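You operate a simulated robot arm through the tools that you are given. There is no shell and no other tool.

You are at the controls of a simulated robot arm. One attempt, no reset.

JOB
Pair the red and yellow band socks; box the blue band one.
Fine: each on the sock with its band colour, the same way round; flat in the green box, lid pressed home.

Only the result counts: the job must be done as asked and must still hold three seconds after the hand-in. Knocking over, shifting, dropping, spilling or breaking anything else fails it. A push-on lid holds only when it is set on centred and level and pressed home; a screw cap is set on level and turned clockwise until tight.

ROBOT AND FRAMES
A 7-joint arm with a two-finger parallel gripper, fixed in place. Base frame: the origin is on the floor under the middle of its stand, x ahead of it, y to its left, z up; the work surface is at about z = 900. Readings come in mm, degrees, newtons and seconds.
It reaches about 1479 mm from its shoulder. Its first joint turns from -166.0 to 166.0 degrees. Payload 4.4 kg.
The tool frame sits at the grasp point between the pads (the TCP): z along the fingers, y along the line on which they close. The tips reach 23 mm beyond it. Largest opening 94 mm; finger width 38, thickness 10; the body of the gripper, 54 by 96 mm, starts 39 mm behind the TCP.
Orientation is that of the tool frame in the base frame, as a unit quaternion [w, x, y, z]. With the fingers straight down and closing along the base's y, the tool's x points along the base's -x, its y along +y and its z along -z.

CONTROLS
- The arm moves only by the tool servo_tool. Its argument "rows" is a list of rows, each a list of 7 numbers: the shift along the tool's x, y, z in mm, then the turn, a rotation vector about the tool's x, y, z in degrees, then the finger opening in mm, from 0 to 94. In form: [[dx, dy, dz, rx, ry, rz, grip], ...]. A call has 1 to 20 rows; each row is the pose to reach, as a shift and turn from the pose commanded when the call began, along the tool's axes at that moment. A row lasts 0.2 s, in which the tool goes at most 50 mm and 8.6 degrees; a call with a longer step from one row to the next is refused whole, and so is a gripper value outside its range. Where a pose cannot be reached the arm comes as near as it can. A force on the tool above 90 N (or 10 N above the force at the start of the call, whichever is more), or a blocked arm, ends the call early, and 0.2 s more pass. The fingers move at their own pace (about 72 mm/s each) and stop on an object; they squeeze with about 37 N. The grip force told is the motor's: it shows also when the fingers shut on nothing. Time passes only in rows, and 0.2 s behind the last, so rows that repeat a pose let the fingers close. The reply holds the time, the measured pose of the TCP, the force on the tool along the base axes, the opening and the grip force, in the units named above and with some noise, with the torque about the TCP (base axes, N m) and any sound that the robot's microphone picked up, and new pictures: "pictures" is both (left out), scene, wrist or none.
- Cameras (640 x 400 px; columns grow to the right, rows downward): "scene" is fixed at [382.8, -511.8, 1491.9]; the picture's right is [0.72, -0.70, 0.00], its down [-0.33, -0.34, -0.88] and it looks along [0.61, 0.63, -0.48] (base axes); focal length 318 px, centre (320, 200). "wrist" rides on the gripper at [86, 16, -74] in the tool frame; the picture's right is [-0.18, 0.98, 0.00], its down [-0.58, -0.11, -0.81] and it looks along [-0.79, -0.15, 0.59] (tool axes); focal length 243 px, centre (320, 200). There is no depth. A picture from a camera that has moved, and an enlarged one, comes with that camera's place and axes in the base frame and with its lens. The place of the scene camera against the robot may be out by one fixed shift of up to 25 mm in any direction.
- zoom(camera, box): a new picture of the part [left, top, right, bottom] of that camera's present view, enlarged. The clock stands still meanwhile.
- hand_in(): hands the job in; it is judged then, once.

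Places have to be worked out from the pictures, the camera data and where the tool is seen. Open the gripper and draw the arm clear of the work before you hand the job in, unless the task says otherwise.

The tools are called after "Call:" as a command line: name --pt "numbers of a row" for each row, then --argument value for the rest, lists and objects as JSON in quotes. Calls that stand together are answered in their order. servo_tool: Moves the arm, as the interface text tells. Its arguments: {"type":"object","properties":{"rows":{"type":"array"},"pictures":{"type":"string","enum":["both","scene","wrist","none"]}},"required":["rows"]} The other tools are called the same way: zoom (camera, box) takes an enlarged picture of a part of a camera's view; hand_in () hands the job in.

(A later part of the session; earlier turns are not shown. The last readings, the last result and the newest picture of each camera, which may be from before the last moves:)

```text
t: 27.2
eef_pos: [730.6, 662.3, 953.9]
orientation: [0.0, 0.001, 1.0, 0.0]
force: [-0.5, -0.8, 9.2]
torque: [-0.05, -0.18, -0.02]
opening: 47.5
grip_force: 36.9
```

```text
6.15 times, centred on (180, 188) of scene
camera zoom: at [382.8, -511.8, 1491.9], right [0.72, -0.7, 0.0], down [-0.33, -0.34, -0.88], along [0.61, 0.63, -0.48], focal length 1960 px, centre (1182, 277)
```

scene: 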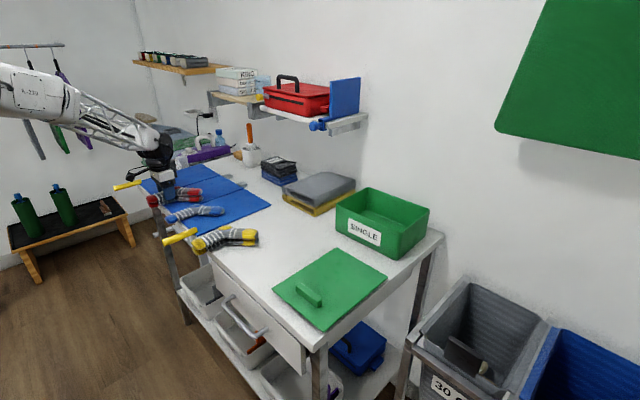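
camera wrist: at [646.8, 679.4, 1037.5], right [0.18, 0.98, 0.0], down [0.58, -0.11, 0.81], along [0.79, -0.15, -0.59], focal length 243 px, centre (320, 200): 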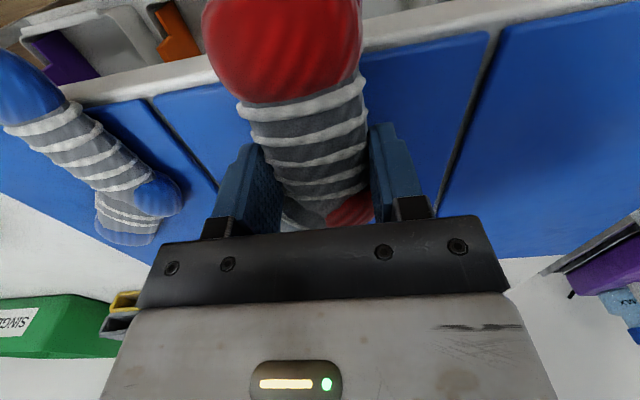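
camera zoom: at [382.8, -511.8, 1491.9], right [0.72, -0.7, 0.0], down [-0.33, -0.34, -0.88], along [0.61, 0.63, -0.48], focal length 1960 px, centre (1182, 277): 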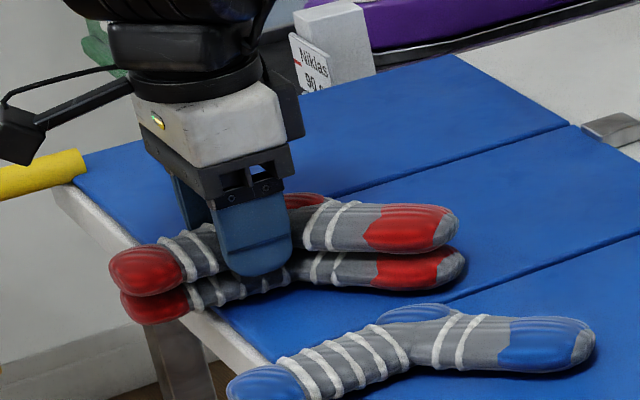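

Firm contact (9 N), and the stack looks aligned. Opening the fingers and rising straight up.

Call:
servo_tool --pt "0 0 -1 0 0 0 50" --pt "0 0 -1 0 0 0 60" --pt "0 0 -1 0 0 0 75" --pt "0 0 -1 0 0 0 94" --pt "0 0 -1 0 0 0 94" --pt "0 0 -20 0 0 0 94" --pt "0 0 -50 0 0 0 94" --pt "0 0 -90 0 0 0 94" --pt "0 0 -110 0 0 0 94" --pt "0 0 -110 0 0 0 94" --pictures "both"

Call:
zoom --camera "scene" --box '[140, 155, 220, 220]'

Call:
zoom --camera "wrist" --box '[190, 0, 450, 200]'

```text
t: 29.4
eef_pos: [731.5, 662.0, 1063.7]
orientation: [0.0, 0.0, 1.0, 0.0]
force: [-0.1, -1.1, -0.2]
torque: [-0.03, 0.03, 0.01]
opening: 94.0
grip_force: 0.0
camera wrist: at [645.9, 677.6, 1137.7], right [0.18, 0.98, 0.0], down [0.58, -0.11, 0.81], along [0.79, -0.15, -0.59], focal length 243 px, centre (320, 200)
```

scene: 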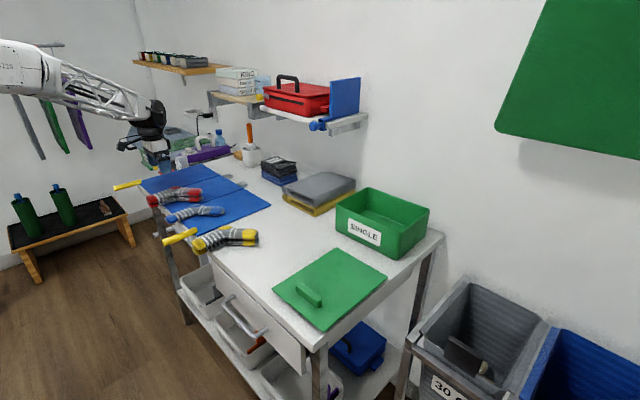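
wrist: 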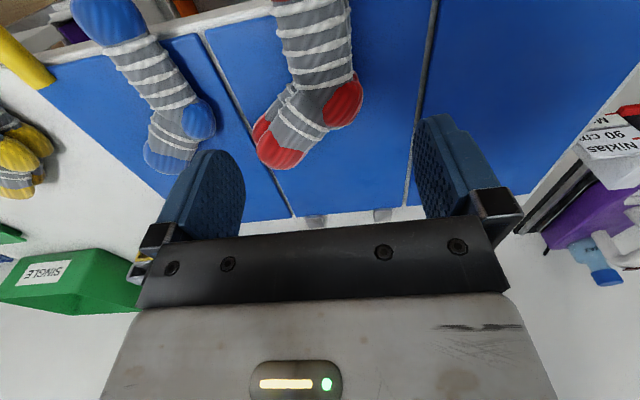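

```text
6.15 times, centred on (180, 188) of scene
camera zoom: at [382.8, -511.8, 1491.9], right [0.72, -0.7, 0.0], down [-0.33, -0.34, -0.88], along [0.61, 0.63, -0.48], focal length 1960 px, centre (1182, 277)
```

zoom: 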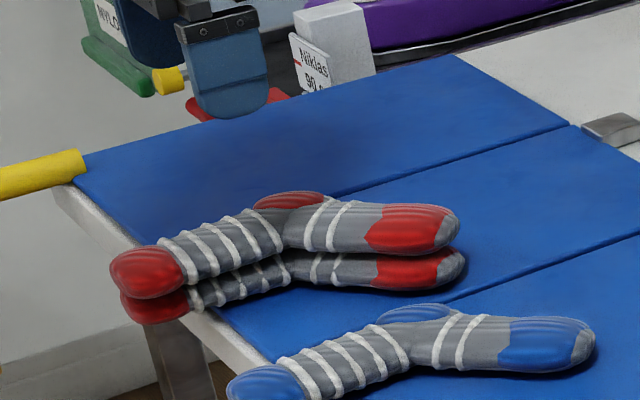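

```text
2.00 times, centred on (320, 100) of wrist
camera zoom: at [645.9, 677.6, 1137.7], right [0.18, 0.98, 0.0], down [0.58, -0.11, 0.81], along [0.79, -0.15, -0.59], focal length 485 px, centre (320, 400)
```

zoom: 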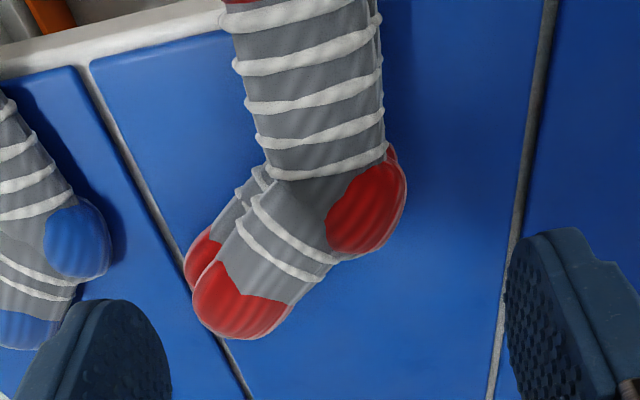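

Both pairs are done and overlap well. Before picking up the blue sock I want accurate box and lid positions, so I'll bring the wrist camera to a view in front of the green box.

Call:
servo_tool --pt "-10 -41 -10 0 1.2 0 94" --pt "-20 -82 -20 0 2.4 0 94" --pt "-30 -124 -30 0 3.6 0 94" --pt "-40 -165 -40 0 4.8 0 94" --pt "-50 -206 -50 0 6 0 94" --pt "-60 -248 -60 0 7.2 0 94" --pt "-70 -289 -70 0 8.4 0 94" --pt "-80 -330 -80 0 9.6 0 94" --pt "-90 -372 -90 0 10.8 0 94" --pt "-100 -413 -100 0 12 0 94" --pt "-110 -454 -110 0 13.2 0 94" --pt "-120 -496 -115 0 14.4 0 94" --pt "-130 -537 -120 0 15.6 0 94" --pt "-140 -578 -125 0 16.8 0 94" --pt "-150 -620 -130 0 18 0 94" --pt "-160 -661 -133 0 19 0 94" --pt "-170 -702 -136 0 20 0 94" --pt "-170 -702 -136 0 20 0 94" --pictures "both"

Call:
zoom --camera "wrist" --box '[200, 0, 440, 240]'

```text
t: 33.2
eef_pos: [899.5, -41.5, 1199.5]
orientation: [-0.174, 0.0, 0.985, 0.0]
force: [-0.1, -0.6, -0.4]
torque: [-0.02, 0.0, -0.06]
opening: 93.9
grip_force: 0.1
camera wrist: at [845.2, -26.2, 1299.1], right [0.17, 0.98, -0.06], down [0.82, -0.11, 0.56], along [0.54, -0.15, -0.83], focal length 243 px, centre (320, 200)
```

scene: 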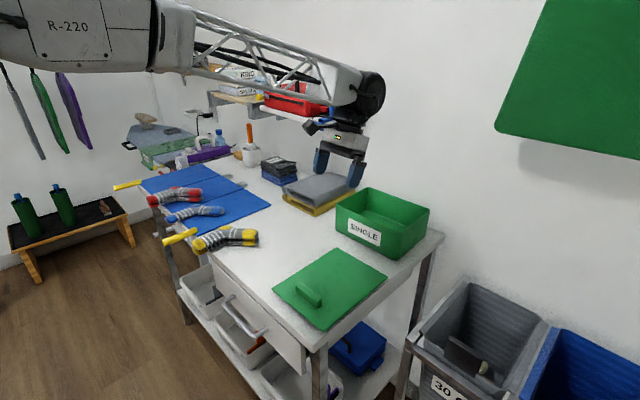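
wrist: 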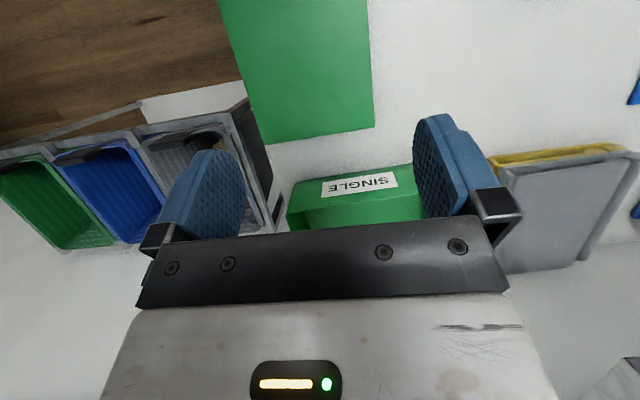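

```text
1.67 times, centred on (320, 120) of wrist
camera zoom: at [845.2, -26.2, 1299.1], right [0.17, 0.98, -0.06], down [0.82, -0.11, 0.56], along [0.54, -0.15, -0.83], focal length 404 px, centre (320, 333)
```

zoom: 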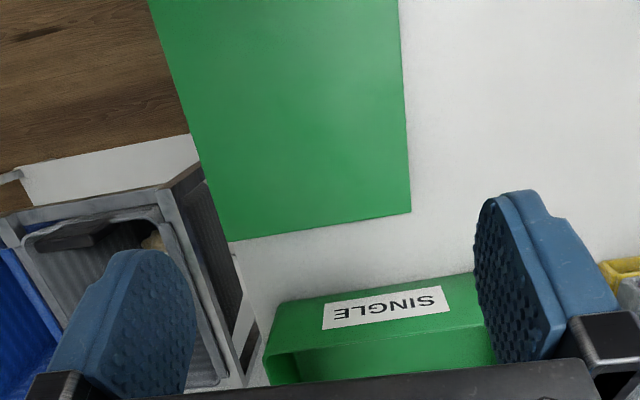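

The box is partly hidden behind the gripper body. I'll go back to zero tilt, a little higher and further back, for a clear view into the box.

Call:
servo_tool --pt "22 0 -20 0 -7 0 94" --pt "44 0 -41 0 -14 0 94" --pt "65 0 -61 0 -20 0 94" --pt "65 0 -61 0 -20 0 94" --pt "65 0 -61 0 -20 0 94" --pictures "wrist"

Call:
zoom --camera "wrist" --box '[240, 90, 420, 230]'

Call:
zoom --camera "wrist" --box '[140, 0, 400, 160]'

```text
t: 34.4
eef_pos: [860.2, -40.8, 1279.1]
orientation: [0.0, 0.0, 1.0, 0.0]
force: [-0.1, 0.9, 0.6]
torque: [0.02, 0.05, 0.0]
opening: 93.7
grip_force: 0.0
camera wrist: at [774.4, -25.4, 1352.9], right [0.18, 0.98, 0.0], down [0.58, -0.11, 0.81], along [0.79, -0.15, -0.59], focal length 243 px, centre (320, 200)
```

wrist: 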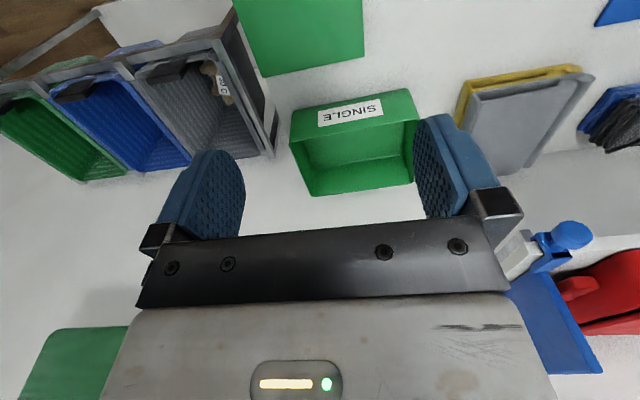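

```text
2.86 times, centred on (330, 160) of wrist
camera zoom: at [774.4, -25.4, 1352.9], right [0.18, 0.98, 0.0], down [0.58, -0.11, 0.81], along [0.79, -0.15, -0.59], focal length 693 px, centre (291, 314)
```

zoom: 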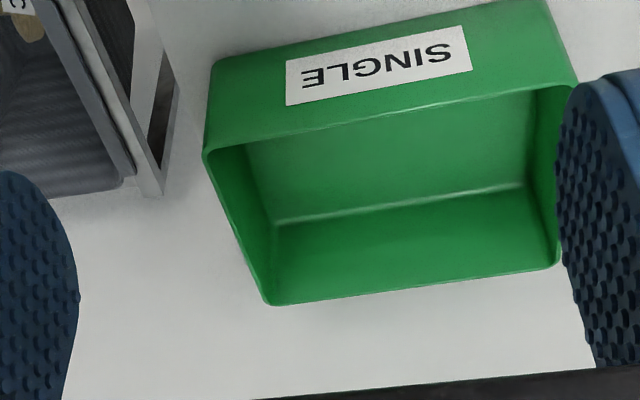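

```text
2.46 times, centred on (270, 80) of wrist
camera zoom: at [774.4, -25.4, 1352.9], right [0.18, 0.98, 0.0], down [0.58, -0.11, 0.81], along [0.79, -0.15, -0.59], focal length 597 px, centre (443, 495)
```

zoom: 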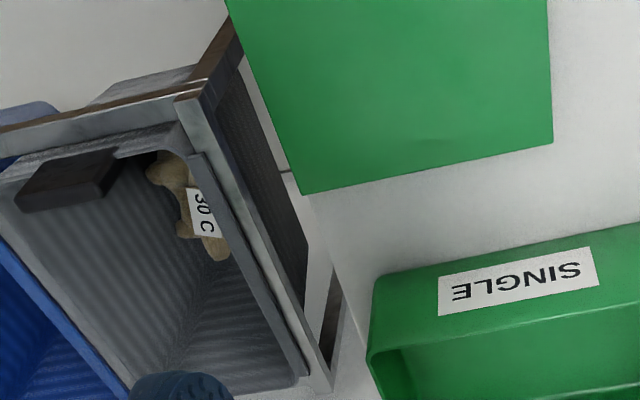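

From this view I place the box rim at x≈1059–1228, y≈−134–100, z≈997, with a yaw of about +2°; the sock fits best with its leg turned about −34°. Now I'll travel to the blue sock, with a 10° tool tilt so the camera body stays clear when inside the box.

Call:
servo_tool --pt "9 39 19 0 0 0 94" --pt "18 79 38 0 0 0 94" --pt "26 118 57 0 0 0 94" --pt "35 158 77 0 1 0 94" --pt "44 197 96 0 2 0 94" --pt "53 236 115 0 3 0 94" --pt "62 276 134 0 4 0 94" --pt "70 315 153 0 5 0 94" --pt "79 355 172 0 6 0 94" --pt "88 394 192 0 7 0 94" --pt "97 434 211 0 8 0 94" --pt "105 473 230 0 9 0 94" --pt "114 512 249 0 10 0 94" --pt "123 552 264 0 10 0 94" --pt "123 552 264 0 10 0 94" --pictures "both"

Call:
zoom --camera "wrist" --box '[200, 0, 440, 220]'

```text
t: 37.6
eef_pos: [737.9, 512.1, 1013.2]
orientation: [-0.087, 0.0, 0.996, 0.0]
force: [-0.8, -1.0, 0.1]
torque: [-0.04, 0.01, -0.03]
opening: 94.0
grip_force: 0.0
camera wrist: at [666.2, 527.8, 1102.1], right [0.18, 0.98, -0.03], down [0.71, -0.11, 0.69], along [0.68, -0.15, -0.72], focal length 243 px, centre (320, 200)
```

scene: 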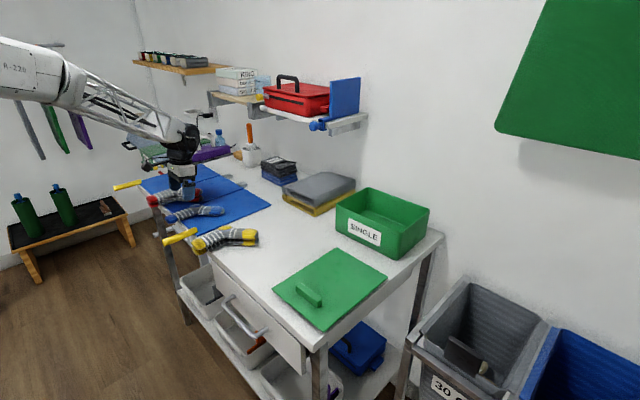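
wrist: 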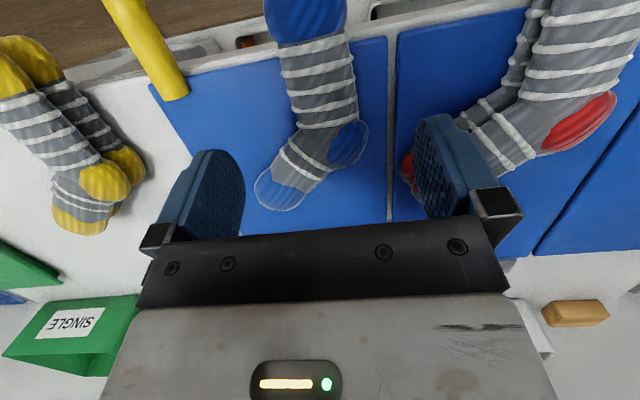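

```text
1.82 times, centred on (320, 110) of wrist
camera zoom: at [666.2, 527.8, 1102.1], right [0.18, 0.98, -0.03], down [0.71, -0.11, 0.69], along [0.68, -0.15, -0.72], focal length 441 px, centre (320, 364)
```

zoom: 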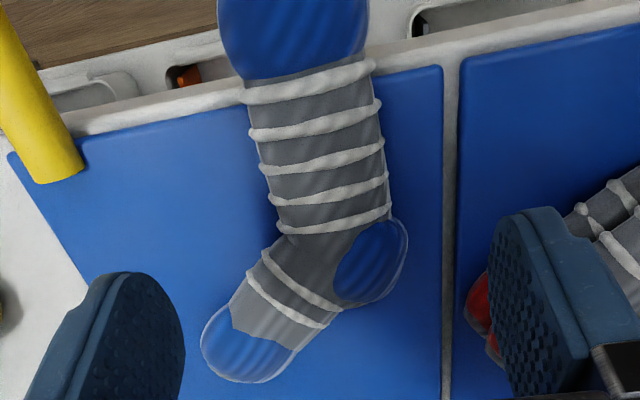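

Blue leg centre at about (738, 513), aligned like the others. I'll descend vertically (compensating for the tilt) to TCP z≈934 and close.

Call:
servo_tool --pt "-7 1 40 0 0 0 94" --pt "-12 1 68 0 0 0 94" --pt "-13.9 1 78.8 0 0 0 94" --pt "-13.9 1 78.8 0 0 0 94" --pt "-13.9 1 78.8 0 0 0 70" --pt "-13.9 1 78.8 0 0 0 50" --pt "-13.9 1 78.8 0 0 0 30" --pt "-13.9 1 78.8 0 0 0 20" --pt "-13.9 1 78.8 0 0 0 20" --pictures "both"

Call:
zoom --camera "scene" --box '[150, 160, 250, 240]'

```text
t: 39.6
eef_pos: [737.1, 511.6, 933.6]
orientation: [-0.087, 0.0, 0.996, 0.0]
force: [0.1, -0.5, 0.7]
torque: [-0.01, -0.02, 0.02]
opening: 46.6
grip_force: 37.2
camera wrist: at [665.9, 527.6, 1022.1], right [0.18, 0.98, -0.03], down [0.71, -0.11, 0.69], along [0.68, -0.15, -0.72], focal length 243 px, centre (320, 200)
```

scene: 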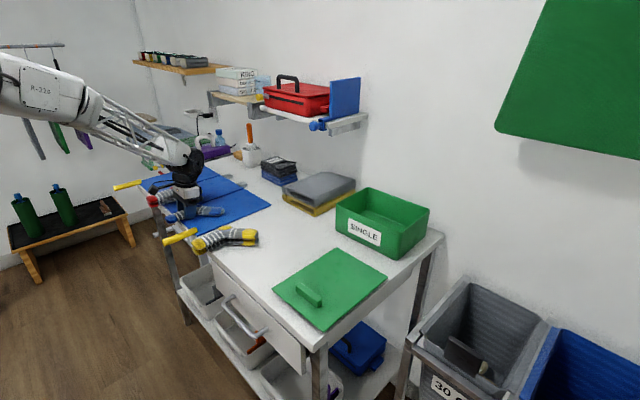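
wrist: 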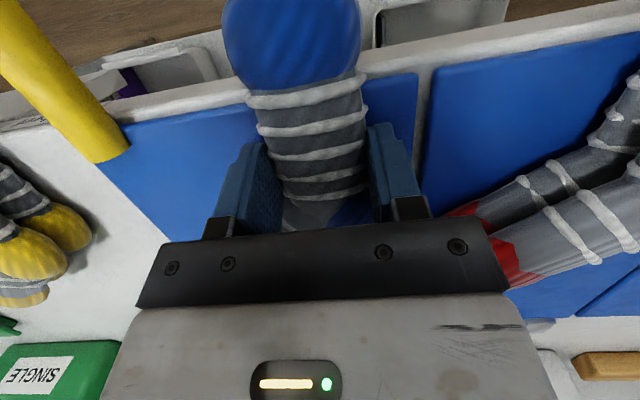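

```text
5.00 times, centred on (200, 200) of scene
camera zoom: at [382.8, -511.8, 1491.9], right [0.72, -0.7, 0.0], down [-0.33, -0.34, -0.88], along [0.61, 0.63, -0.48], focal length 1593 px, centre (920, 200)
```

zoom: 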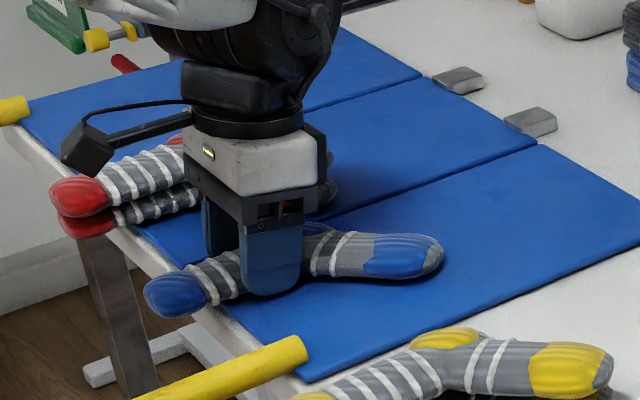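

Blue sock gripped (46.6 mm, 37 N). Lifting straight up 180 mm, then moving along −y at constant height, staying clear of the shelf.

Call:
servo_tool --pt "3.5 0 -20 0 0 0 20" --pt "10 0 -60 0 0 0 20" --pt "18 0 -105 0 0 0 20" --pt "25 0 -145 0 0 0 20" --pt "31.3 0 -177.3 0 0 0 20" --pt "31.3 -46 -177.3 0 0 0 20" --pt "31.3 -92 -177.3 0 0 0 20" --pt "31.3 -138 -177.3 0 0 0 20" --pt "31.3 -184 -177.3 0 0 0 20" --pt "31.3 -230 -177.3 0 0 0 20" --pt "31.3 -276 -177.3 0 0 0 20" --pt "31.3 -322 -177.3 0 0 0 20" --pt "31.3 -368 -177.3 0 0 0 20" --pt "31.3 -414 -177.3 0 0 0 20" --pt "31.3 -460 -177.3 0 0 0 20" --pt "31.3 -503 -177.3 0 0 0 20" --pt "31.3 -503 -177.3 0 0 0 20" --pictures "both"

```text
t: 43.2
eef_pos: [737.8, 9.0, 1115.2]
orientation: [-0.087, 0.0, 0.996, -0.001]
force: [0.1, 0.7, 0.5]
torque: [0.0, 0.02, -0.04]
opening: 46.1
grip_force: 36.2
camera wrist: at [665.7, 24.5, 1203.4], right [0.18, 0.98, -0.03], down [0.71, -0.11, 0.69], along [0.68, -0.15, -0.72], focal length 243 px, centre (320, 200)
```

scene: 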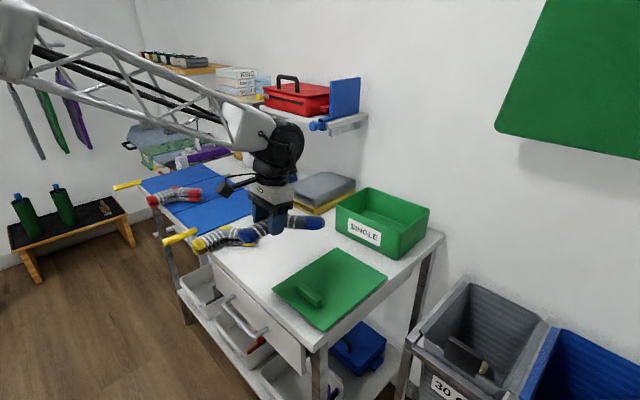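
wrist: 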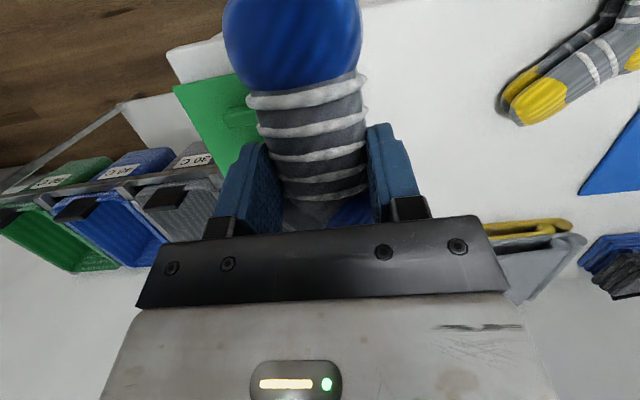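

Now moving +x to above the box while yawing the sock by −33.9° about the vertical.

Call:
servo_tool --pt "-40.6 0 -7.2 -0.59 0 3.34 20" --pt "-81.2 0 -14.3 -1.18 0 6.68 20" --pt "-121.9 0 -21.5 -1.77 0 10.02 20" --pt "-162.5 0 -28.6 -2.36 0 13.36 20" --pt "-203.1 0 -35.8 -2.95 0 16.7 20" --pt "-243.7 0 -43 -3.53 0 20.04 20" --pt "-284.3 0 -50.1 -4.12 0 23.38 20" --pt "-325 0 -57.3 -4.71 0 26.72 20" --pt "-365.6 0 -64.4 -5.3 0 30.06 20" --pt "-406.2 0 -71.6 -5.89 0 33.4 20" --pt "-406.2 0 -71.6 -5.89 0 33.4 20" --pt "-406.2 0 -71.6 -5.89 0 33.4 20" --pictures "both"

Call:
zoom --camera "scene" --box '[310, 130, 450, 270]'

Call:
zoom --camera "wrist" --box '[130, 0, 510, 240]'

```text
t: 45.8
eef_pos: [1151.3, 9.0, 1115.8]
orientation: [-0.083, 0.292, 0.953, 0.026]
force: [-0.1, 0.4, -0.4]
torque: [-0.03, 0.01, -0.04]
opening: 46.1
grip_force: 36.9
camera wrist: at [1100.2, 62.5, 1203.2], right [0.7, 0.71, -0.03], down [0.53, -0.49, 0.69], along [0.48, -0.5, -0.72], focal length 243 px, centre (320, 200)
```

scene: 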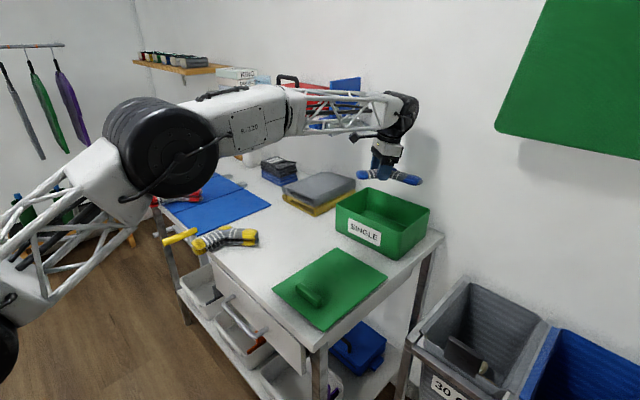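
wrist: 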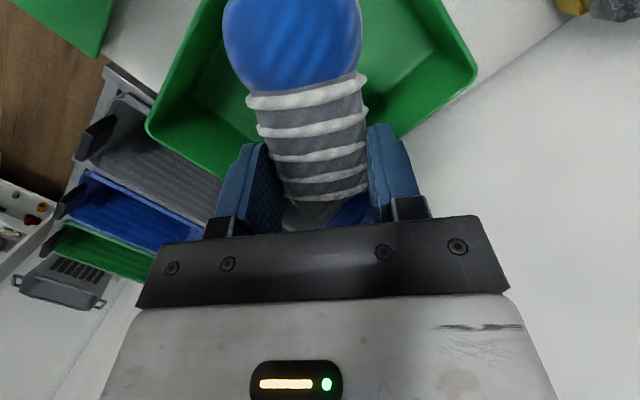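

```text
2.86 times, centred on (380, 200) of scene
camera zoom: at [382.8, -511.8, 1491.9], right [0.72, -0.7, 0.0], down [-0.33, -0.34, -0.88], along [0.61, 0.63, -0.48], focal length 910 px, centre (149, 200)
```

zoom: 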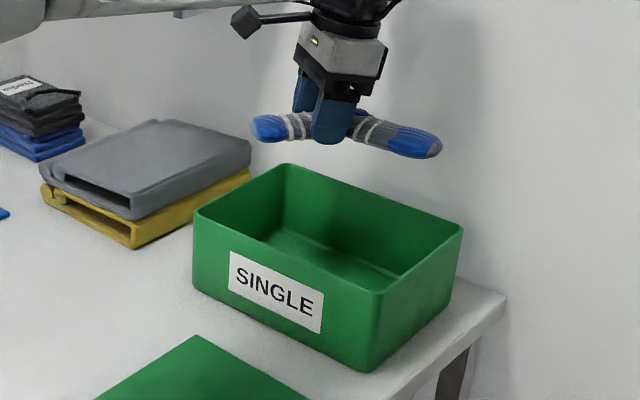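

```text
1.67 times, centred on (320, 120) of wrist
camera zoom: at [1100.2, 62.5, 1203.2], right [0.7, 0.71, -0.03], down [0.53, -0.49, 0.69], along [0.48, -0.5, -0.72], focal length 404 px, centre (320, 333)
```

zoom: 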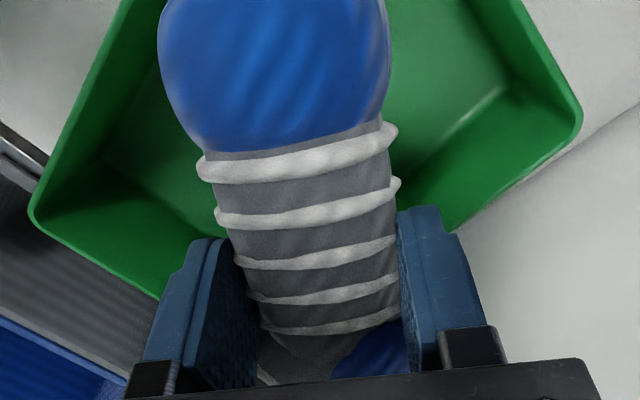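

The wrist view confirms the box rim corners at (1220, 103) and (1061, −135). The sock should fit inside with 15–20 mm margin all round. Descending vertically, first to TCP z≈985, watching force.

Call:
servo_tool --pt "-5.2 0 29.5 0 0 0 20" --pt "-10.4 0 59.1 0 0 0 20" --pt "-15.6 0 88.6 0 0 0 20" --pt "-20 0 113 0 0 0 20" --pt "-22.6 0 128 0 0 0 20" --pt "-22.6 0 128 0 0 0 20" --pictures "both"

Call:
zoom --camera "scene" --box '[310, 130, 450, 270]'

Call:
zoom --camera "wrist" --box '[130, 0, 510, 240]'

```text
t: 47.2
eef_pos: [1148.4, 9.3, 983.9]
orientation: [-0.083, 0.291, 0.953, 0.025]
force: [-0.4, -0.1, -0.2]
torque: [0.02, -0.04, 0.01]
opening: 46.0
grip_force: 37.6
camera wrist: at [1099.3, 62.2, 1072.9], right [0.7, 0.71, -0.03], down [0.53, -0.49, 0.69], along [0.48, -0.5, -0.72], focal length 243 px, centre (320, 200)
```

scene: 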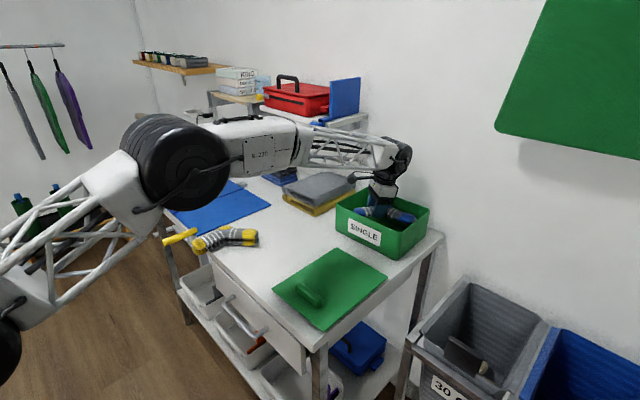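
wrist: 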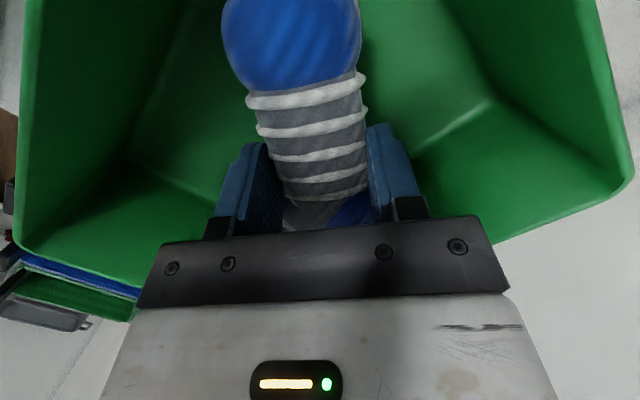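

```text
2.86 times, centred on (380, 200) of scene
camera zoom: at [382.8, -511.8, 1491.9], right [0.72, -0.7, 0.0], down [-0.33, -0.34, -0.88], along [0.61, 0.63, -0.48], focal length 910 px, centre (149, 200)
```

zoom: 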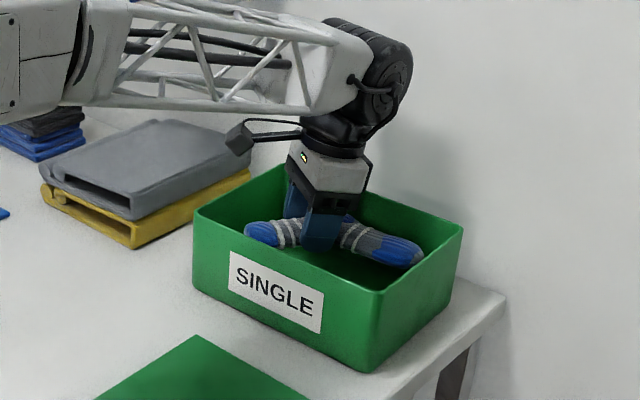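

```text
1.67 times, centred on (320, 120) of wrist
camera zoom: at [1099.3, 62.2, 1072.9], right [0.7, 0.71, -0.03], down [0.53, -0.49, 0.69], along [0.48, -0.5, -0.72], focal length 404 px, centre (320, 333)
```

zoom: 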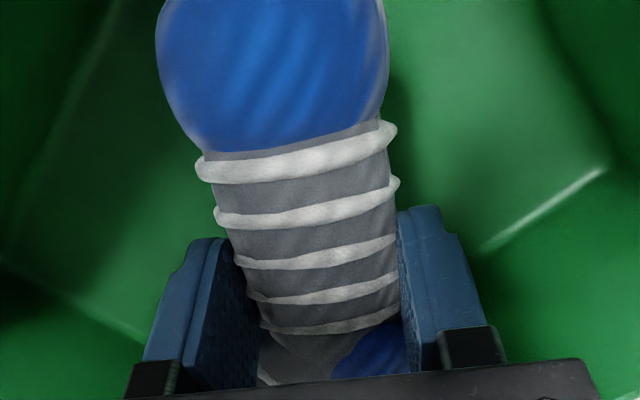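

Sock is inside the box with room to spare and no contact. Continuing to TCP z≈946.

Call:
servo_tool --pt "-2.6 0 14.8 0 0 0 20" --pt "-5 0 28.5 0 0 0 20" --pt "-6.4 0 36.4 0 0 0 20" --pt "-6.4 0 36.4 0 0 0 20" --pictures "none"

```text
t: 48.2
eef_pos: [1150.0, 9.0, 947.2]
orientation: [-0.083, 0.29, 0.953, 0.025]
force: [0.1, -0.2, -0.8]
torque: [0.0, 0.02, -0.02]
opening: 46.2
grip_force: 36.3
```

No contact yet at 947. Stepping down 5 mm.

Call:
servo_tool --pt "-0.5 0 3 0 0 0 20" --pt "-0.9 0 5 0 0 0 20" --pt "-0.9 0 5 0 0 0 20" --pictures "none"

```text
t: 49.0
eef_pos: [1150.2, 9.9, 943.1]
orientation: [-0.083, 0.292, 0.952, 0.026]
force: [-0.1, 0.5, -0.7]
torque: [0.02, -0.02, 0.02]
opening: 46.2
grip_force: 37.5
```

Still free at 943; another 4 mm.

Call:
servo_tool --pt "-0.35 0 2 0 0 0 20" --pt "-0.7 0 4 0 0 0 20" --pt "-0.7 0 4 0 0 0 20" --pictures "none"

```text
t: 49.8
eef_pos: [1150.4, 9.0, 938.4]
orientation: [-0.083, 0.291, 0.953, 0.026]
force: [0.3, -0.2, -1.0]
torque: [0.0, 0.04, -0.03]
opening: 46.3
grip_force: 37.0
```

Still free at 938; another 3 mm.

Call:
servo_tool --pt "-0.25 0 1.5 0 0 0 20" --pt "-0.5 0 3 0 0 0 20" --pt "-0.5 0 3 0 0 0 20" --pictures "none"

```text
t: 50.6
eef_pos: [1150.6, 8.5, 935.7]
orientation: [-0.083, 0.291, 0.953, 0.026]
force: [-0.2, 0.1, -1.6]
torque: [0.0, -0.01, 0.01]
opening: 46.2
grip_force: 36.6
```

Still no contact at 936; another 2 mm.

Call:
servo_tool --pt "-0.2 0 1 0 0 0 20" --pt "-0.35 0 2 0 0 0 20" --pt "-0.35 0 2 0 0 0 20" --pictures "none"

```text
t: 51.4
eef_pos: [1149.3, 9.6, 934.7]
orientation: [-0.084, 0.291, 0.953, 0.026]
force: [0.7, -0.1, -1.1]
torque: [0.0, 0.01, 0.03]
opening: 46.2
grip_force: 36.7
```

Still nothing at 934.7; 2 mm more.

Call:
servo_tool --pt "-0.2 0 1 0 0 0 20" --pt "-0.35 0 2 0 0 0 20" --pt "-0.35 0 2 0 0 0 20" --pictures "none"

```text
t: 52.2
eef_pos: [1148.7, 9.5, 932.2]
orientation: [-0.083, 0.291, 0.953, 0.026]
force: [0.9, -0.1, 5.2]
torque: [-0.61, -0.24, 0.17]
opening: 46.1
grip_force: 36.3
```

Contact felt at z≈932 (toe end touching the box floor first). The sock is down; I'll open to 70 mm only (inside the box) and rise vertically.

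Call:
servo_tool --pt "0 0 0 0 0 0 52" --pt "0 0 0 0 0 0 60" --pt "0 0 0 0 0 0 70" --pt "0 0 0 0 0 0 70" --pt "3.5 0 -19.7 0 0 0 70" --pt "8.7 0 -49.2 0 0 0 70" --pt "15.6 0 -88.6 0 0 0 70" --pt "22.6 0 -128 0 0 0 70" --pt "29.5 0 -167.4 0 0 0 70" --pt "34.7 0 -197 0 0 0 70" --pt "34.7 0 -197 0 0 0 70" --pictures "both"

Call:
zoom --camera "scene" --box '[320, 170, 450, 270]'

Call:
zoom --camera "wrist" --box '[130, 0, 510, 240]'

```text
t: 54.6
eef_pos: [1149.1, 8.6, 1131.3]
orientation: [-0.084, 0.292, 0.952, 0.025]
force: [0.0, -1.1, -0.3]
torque: [-0.01, 0.0, -0.03]
opening: 69.8
grip_force: 0.1
camera wrist: at [1099.0, 63.0, 1220.0], right [0.7, 0.71, -0.03], down [0.53, -0.49, 0.69], along [0.48, -0.5, -0.72], focal length 243 px, centre (320, 200)
```

scene: 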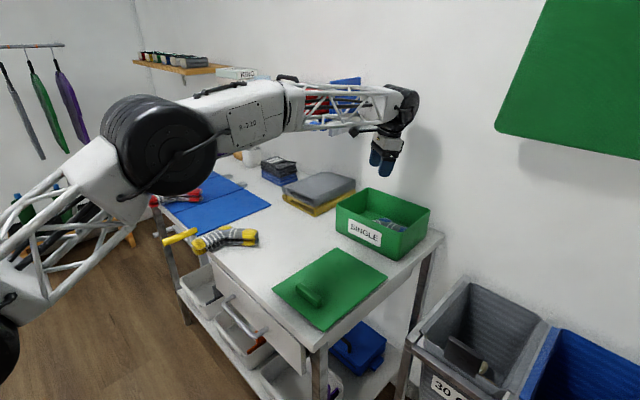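
wrist: 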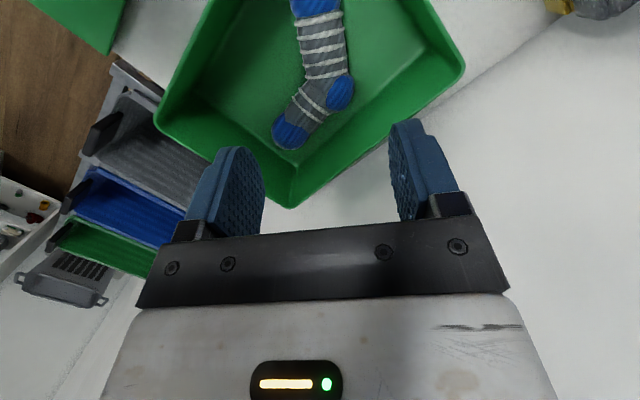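

```text
4.00 times, centred on (385, 220) of scene
camera zoom: at [382.8, -511.8, 1491.9], right [0.72, -0.7, 0.0], down [-0.33, -0.34, -0.88], along [0.61, 0.63, -0.48], focal length 1274 px, centre (60, 120)
```

zoom: 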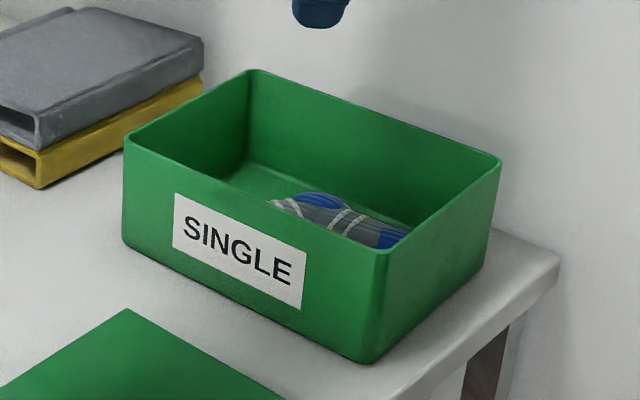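

```text
1.67 times, centred on (320, 120) of wrist
camera zoom: at [1099.0, 63.0, 1220.0], right [0.7, 0.71, -0.03], down [0.53, -0.49, 0.69], along [0.48, -0.5, -0.72], focal length 404 px, centre (320, 333)
```

zoom: 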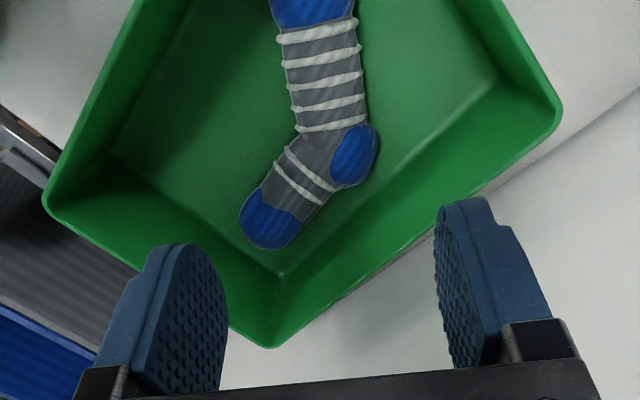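

The blue sock lies flat in the box, clear of the walls. Next the lid: I'll go to a viewpoint on its +y side with the tool yawed −90° (fingers closing along x, as needed for the handle).

Call:
servo_tool --pt "34.8 -13 11.4 -0.61 -1.15 7 94" --pt "69.7 -26 22.7 -1.22 -2.3 14 94" --pt "104.5 -39.1 34 -1.84 -3.45 21 94" --pt "139.4 -52.1 45.4 -2.45 -4.6 28 94" --pt "174.2 -65.1 56.8 -3.06 -5.75 35 94" --pt "209 -78.2 68.1 -3.68 -6.9 42 94" --pt "243.9 -91.2 79.5 -4.29 -8.05 49 94" --pt "278.7 -104.2 90.8 -4.9 -9.2 55.97 94" --pt "278.7 -104.2 90.8 -4.9 -9.2 55.97 94" --pictures "both"

Call:
zoom --camera "wrist" --box '[190, 40, 470, 240]'

```text
t: 56.6
eef_pos: [849.5, 86.5, 1089.9]
orientation: [0.0, 0.707, 0.707, 0.0]
force: [-0.7, -0.4, 0.0]
torque: [0.02, 0.0, 0.02]
opening: 94.1
grip_force: 0.0
camera wrist: at [867.2, 171.3, 1164.6], right [0.98, -0.19, 0.0], down [-0.11, -0.58, 0.81], along [-0.15, -0.79, -0.59], focal length 243 px, centre (320, 200)
```

scene: 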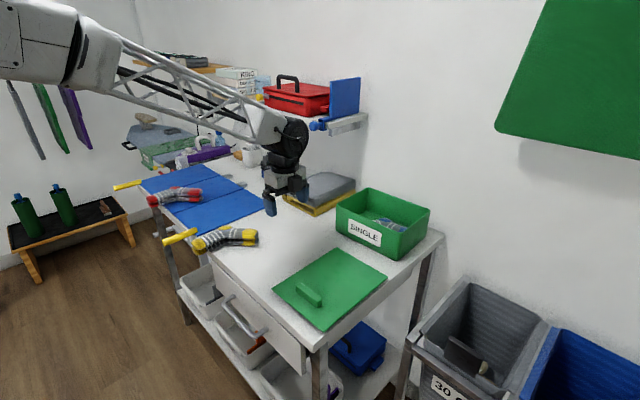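
wrist: 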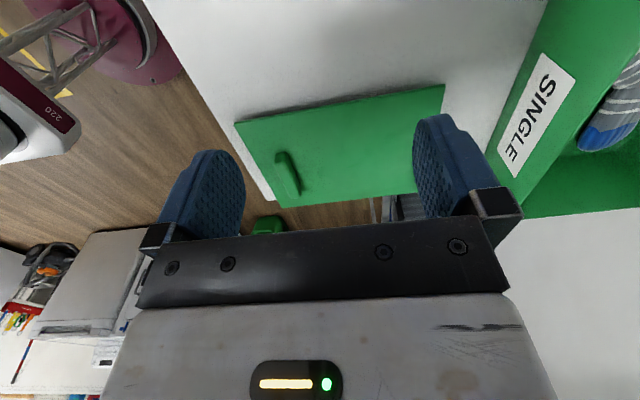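

```text
2.00 times, centred on (330, 140) of wrist
camera zoom: at [867.2, 171.3, 1164.6], right [0.98, -0.19, 0.0], down [-0.11, -0.58, 0.81], along [-0.15, -0.79, -0.59], focal length 485 px, centre (300, 320)
```

zoom: 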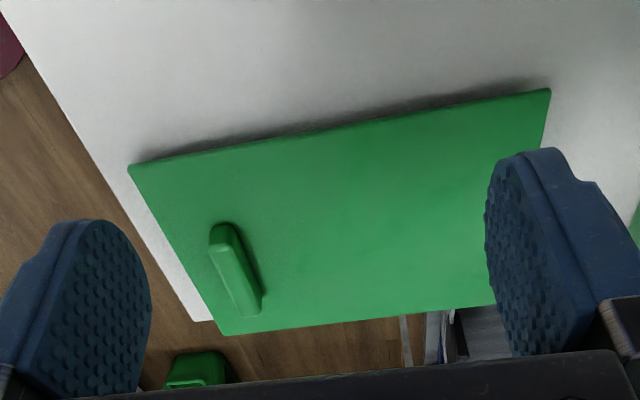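

The lid is clear: corners near (730, 7), (731, −174), (973, 14), (976, −170), yaw ≈ +1°. I'll zoom on the handle to fix its exact place and height.

Call:
zoom --camera "wrist" --box '[230, 120, 350, 220]'

Call:
zoom --camera "scene" --box '[260, 235, 400, 340]'

```text
4.00 times, centred on (290, 170) of wrist
camera zoom: at [867.2, 171.3, 1164.6], right [0.98, -0.19, 0.0], down [-0.11, -0.58, 0.81], along [-0.15, -0.79, -0.59], focal length 970 px, centre (440, 320)
```

zoom: 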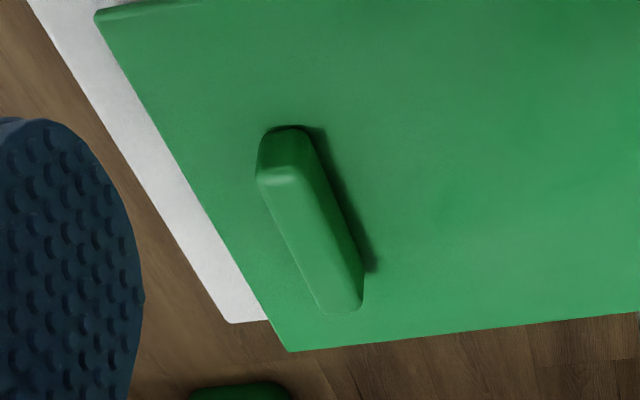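

```text
3.81 times, centred on (330, 288) of scene
camera zoom: at [382.8, -511.8, 1491.9], right [0.72, -0.7, 0.0], down [-0.33, -0.34, -0.88], along [0.61, 0.63, -0.48], focal length 1214 px, centre (282, -133)
```

zoom: 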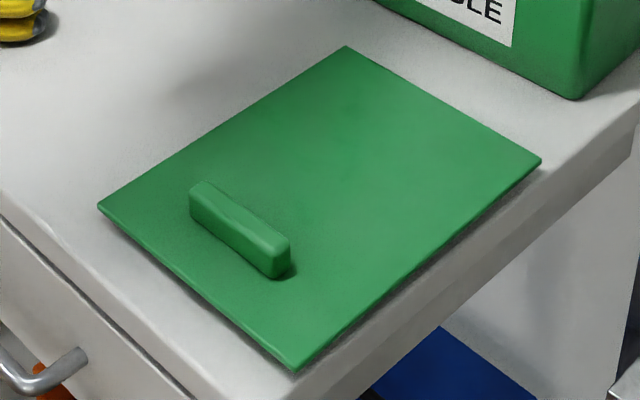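

Handle measured: centre ≈ (772.5, −87), about 17 mm wide, 75 mm long, top z≈934; the lid's top is at ≈914. I'll hover above the handle (aligned to the lid's ~1.5° yaw) and check.

Call:
servo_tool --pt "-35 -15 10 0 0 0 94" --pt "-70 -31 25 0 0 0 94" --pt "-105 -46 45 0 0 0 94" --pt "-140 -62 65 0 0 -0.7 94" --pt "-173 -77 85 0 0 -1.5 94" --pt "-173 -77 90 0 0 -1.5 94" --pt "-173 -77 90 0 0 -1.5 94" --pictures "both"

Call:
zoom --camera "wrist" --box '[190, 20, 450, 230]'

```text
t: 58.2
eef_pos: [773.9, -89.2, 1000.9]
orientation: [0.0, 0.699, 0.715, 0.0]
force: [-0.8, -0.1, -0.5]
torque: [-0.01, 0.0, 0.02]
opening: 93.9
grip_force: 0.1
camera wrist: at [788.2, -2.4, 1075.1], right [0.99, -0.16, 0.0], down [-0.09, -0.58, 0.81], along [-0.13, -0.8, -0.59], focal length 243 px, centre (320, 200)
```

scene: 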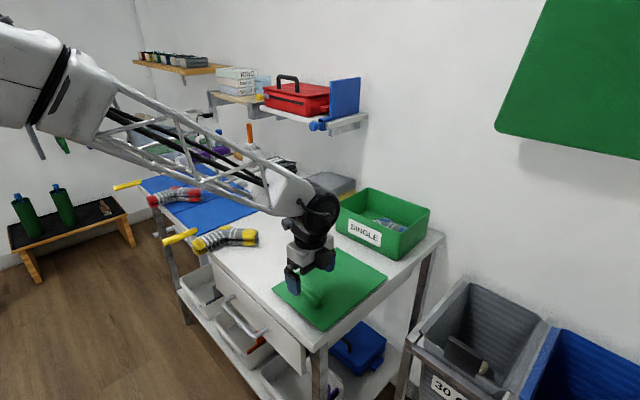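
wrist: 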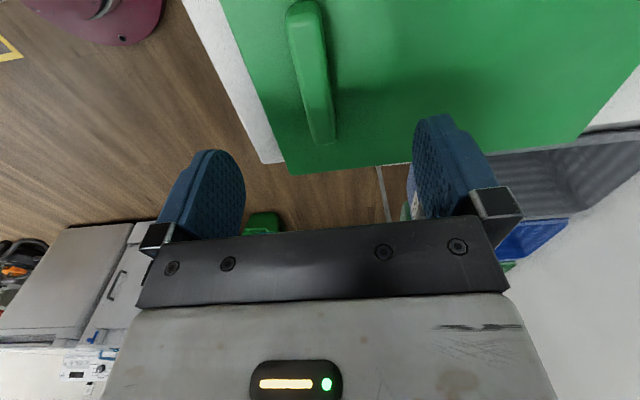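

```text
1.90 times, centred on (320, 125) of wrist
camera zoom: at [788.2, -2.4, 1075.1], right [0.99, -0.16, 0.0], down [-0.09, -0.58, 0.81], along [-0.13, -0.8, -0.59], focal length 462 px, centre (320, 343)
```

zoom: 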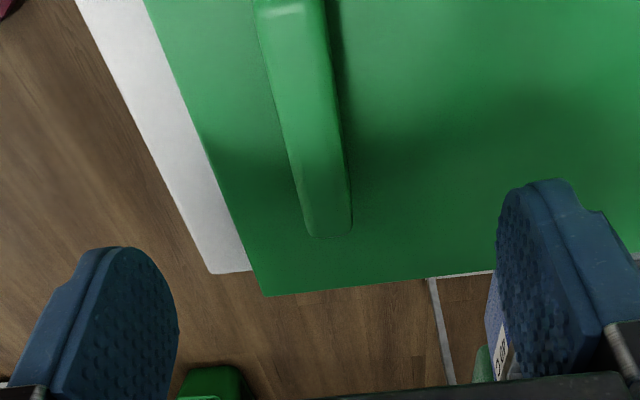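

Handle centre confirmed at about (772, −85), lid yaw ≈1°. Descending with open fingers to TCP z≈941 (tips ~3 mm above the lid), then closing on the handle.

Call:
servo_tool --pt "1.5 0 30 0 0 0 94" --pt "1.5 0 50 0 0 0 94" --pt "1.5 0 60 0 0 0 94" --pt "1.5 0 60 0 0 0 94" --pictures "both"

Call:
zoom --camera "wrist" --box '[150, 0, 490, 240]'

Call:
zoom --camera "scene" --box '[260, 220, 400, 340]'

```text
t: 59.2
eef_pos: [774.1, -86.1, 941.7]
orientation: [0.001, 0.698, 0.716, 0.001]
force: [-0.7, 2.7, 7.9]
torque: [0.06, -0.39, 0.1]
opening: 93.5
grip_force: 0.0
camera wrist: at [788.3, -0.1, 1015.1], right [0.99, -0.16, 0.0], down [-0.1, -0.58, 0.81], along [-0.13, -0.8, -0.59], focal length 243 px, centre (320, 200)
```

scene: 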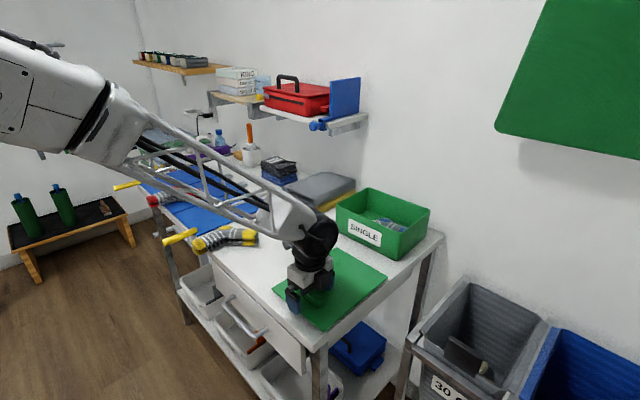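
wrist: 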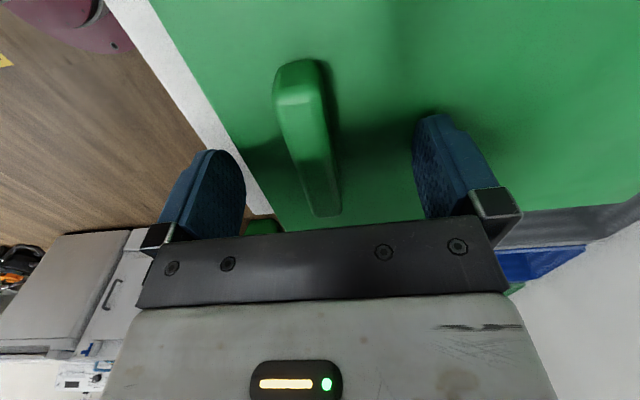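

```text
1.67 times, centred on (320, 120) of wrist
camera zoom: at [788.3, -0.1, 1015.1], right [0.99, -0.16, 0.0], down [-0.1, -0.58, 0.81], along [-0.13, -0.8, -0.59], focal length 404 px, centre (320, 333)
```

zoom: 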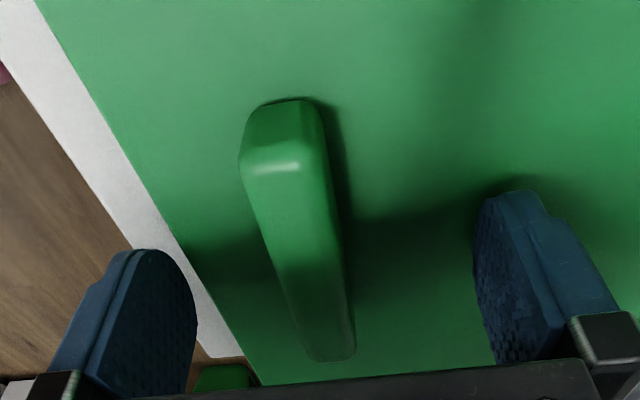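

```text
3.33 times, centred on (330, 280) of scene
camera zoom: at [382.8, -511.8, 1491.9], right [0.72, -0.7, 0.0], down [-0.33, -0.34, -0.88], along [0.61, 0.63, -0.48], focal length 1062 px, centre (287, -67)
```

zoom: 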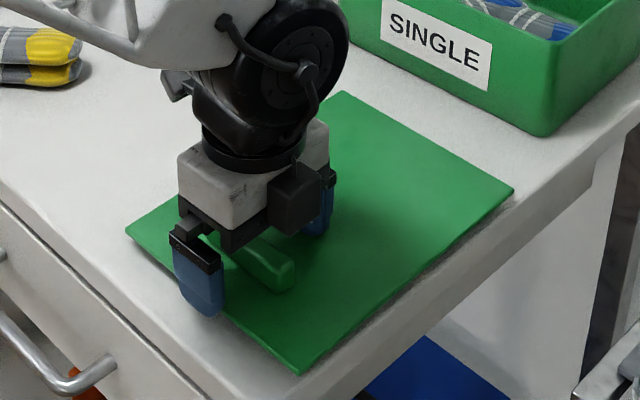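

A fingertip touched the lid (8 N), so the lid top is ≈918.5. I'll rise 2 mm and close on the handle.

Call:
servo_tool --pt "0 0 -2 0 0 0 94" --pt "0 0 -2 0 0 0 70" --pt "0 0 -2 0 0 0 50" --pt "0 0 -2 0 0 0 30" --pt "0 0 -2 0 0 0 10" --pt "0 0 -2 0 0 0 5" --pt "0 0 -2 0 0 0 5" --pictures "both"

Call:
zoom --camera "wrist" --box '[150, 0, 490, 240]'

```text
t: 60.8
eef_pos: [772.9, -85.7, 942.4]
orientation: [0.001, 0.699, 0.716, 0.0]
force: [0.3, 0.6, 0.1]
torque: [0.06, -0.04, -0.04]
opening: 17.5
grip_force: 36.5
camera wrist: at [788.0, -0.1, 1016.7], right [0.99, -0.16, 0.0], down [-0.09, -0.58, 0.81], along [-0.13, -0.8, -0.59], focal length 243 px, centre (320, 200)
```

scene: 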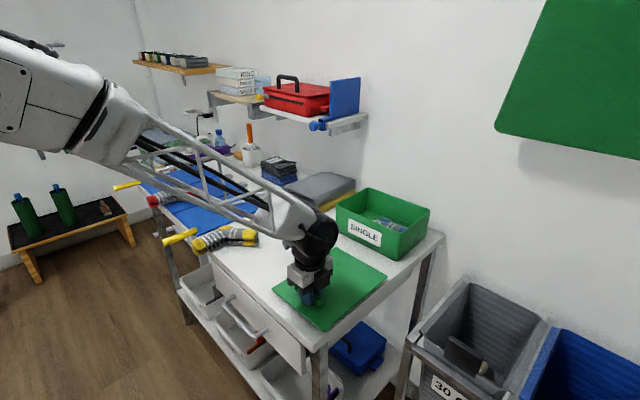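
wrist: 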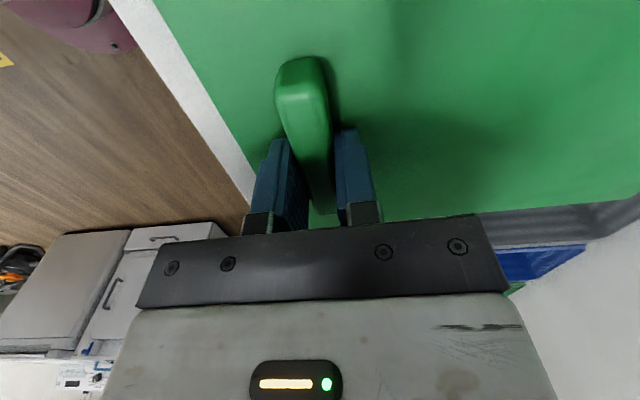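

```text
1.67 times, centred on (320, 120) of wrist
camera zoom: at [788.0, -0.1, 1016.7], right [0.99, -0.16, 0.0], down [-0.09, -0.58, 0.81], along [-0.13, -0.8, -0.59], focal length 404 px, centre (320, 333)
```

zoom: 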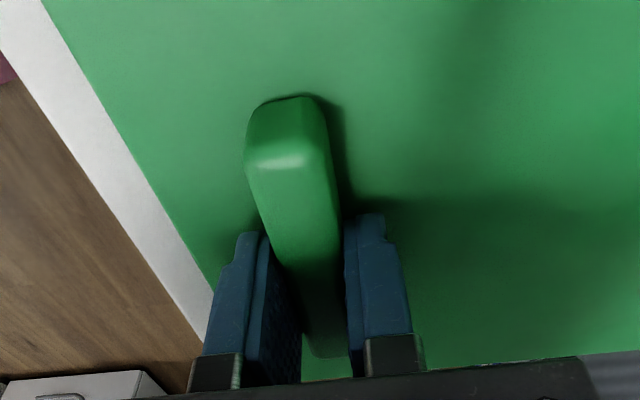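

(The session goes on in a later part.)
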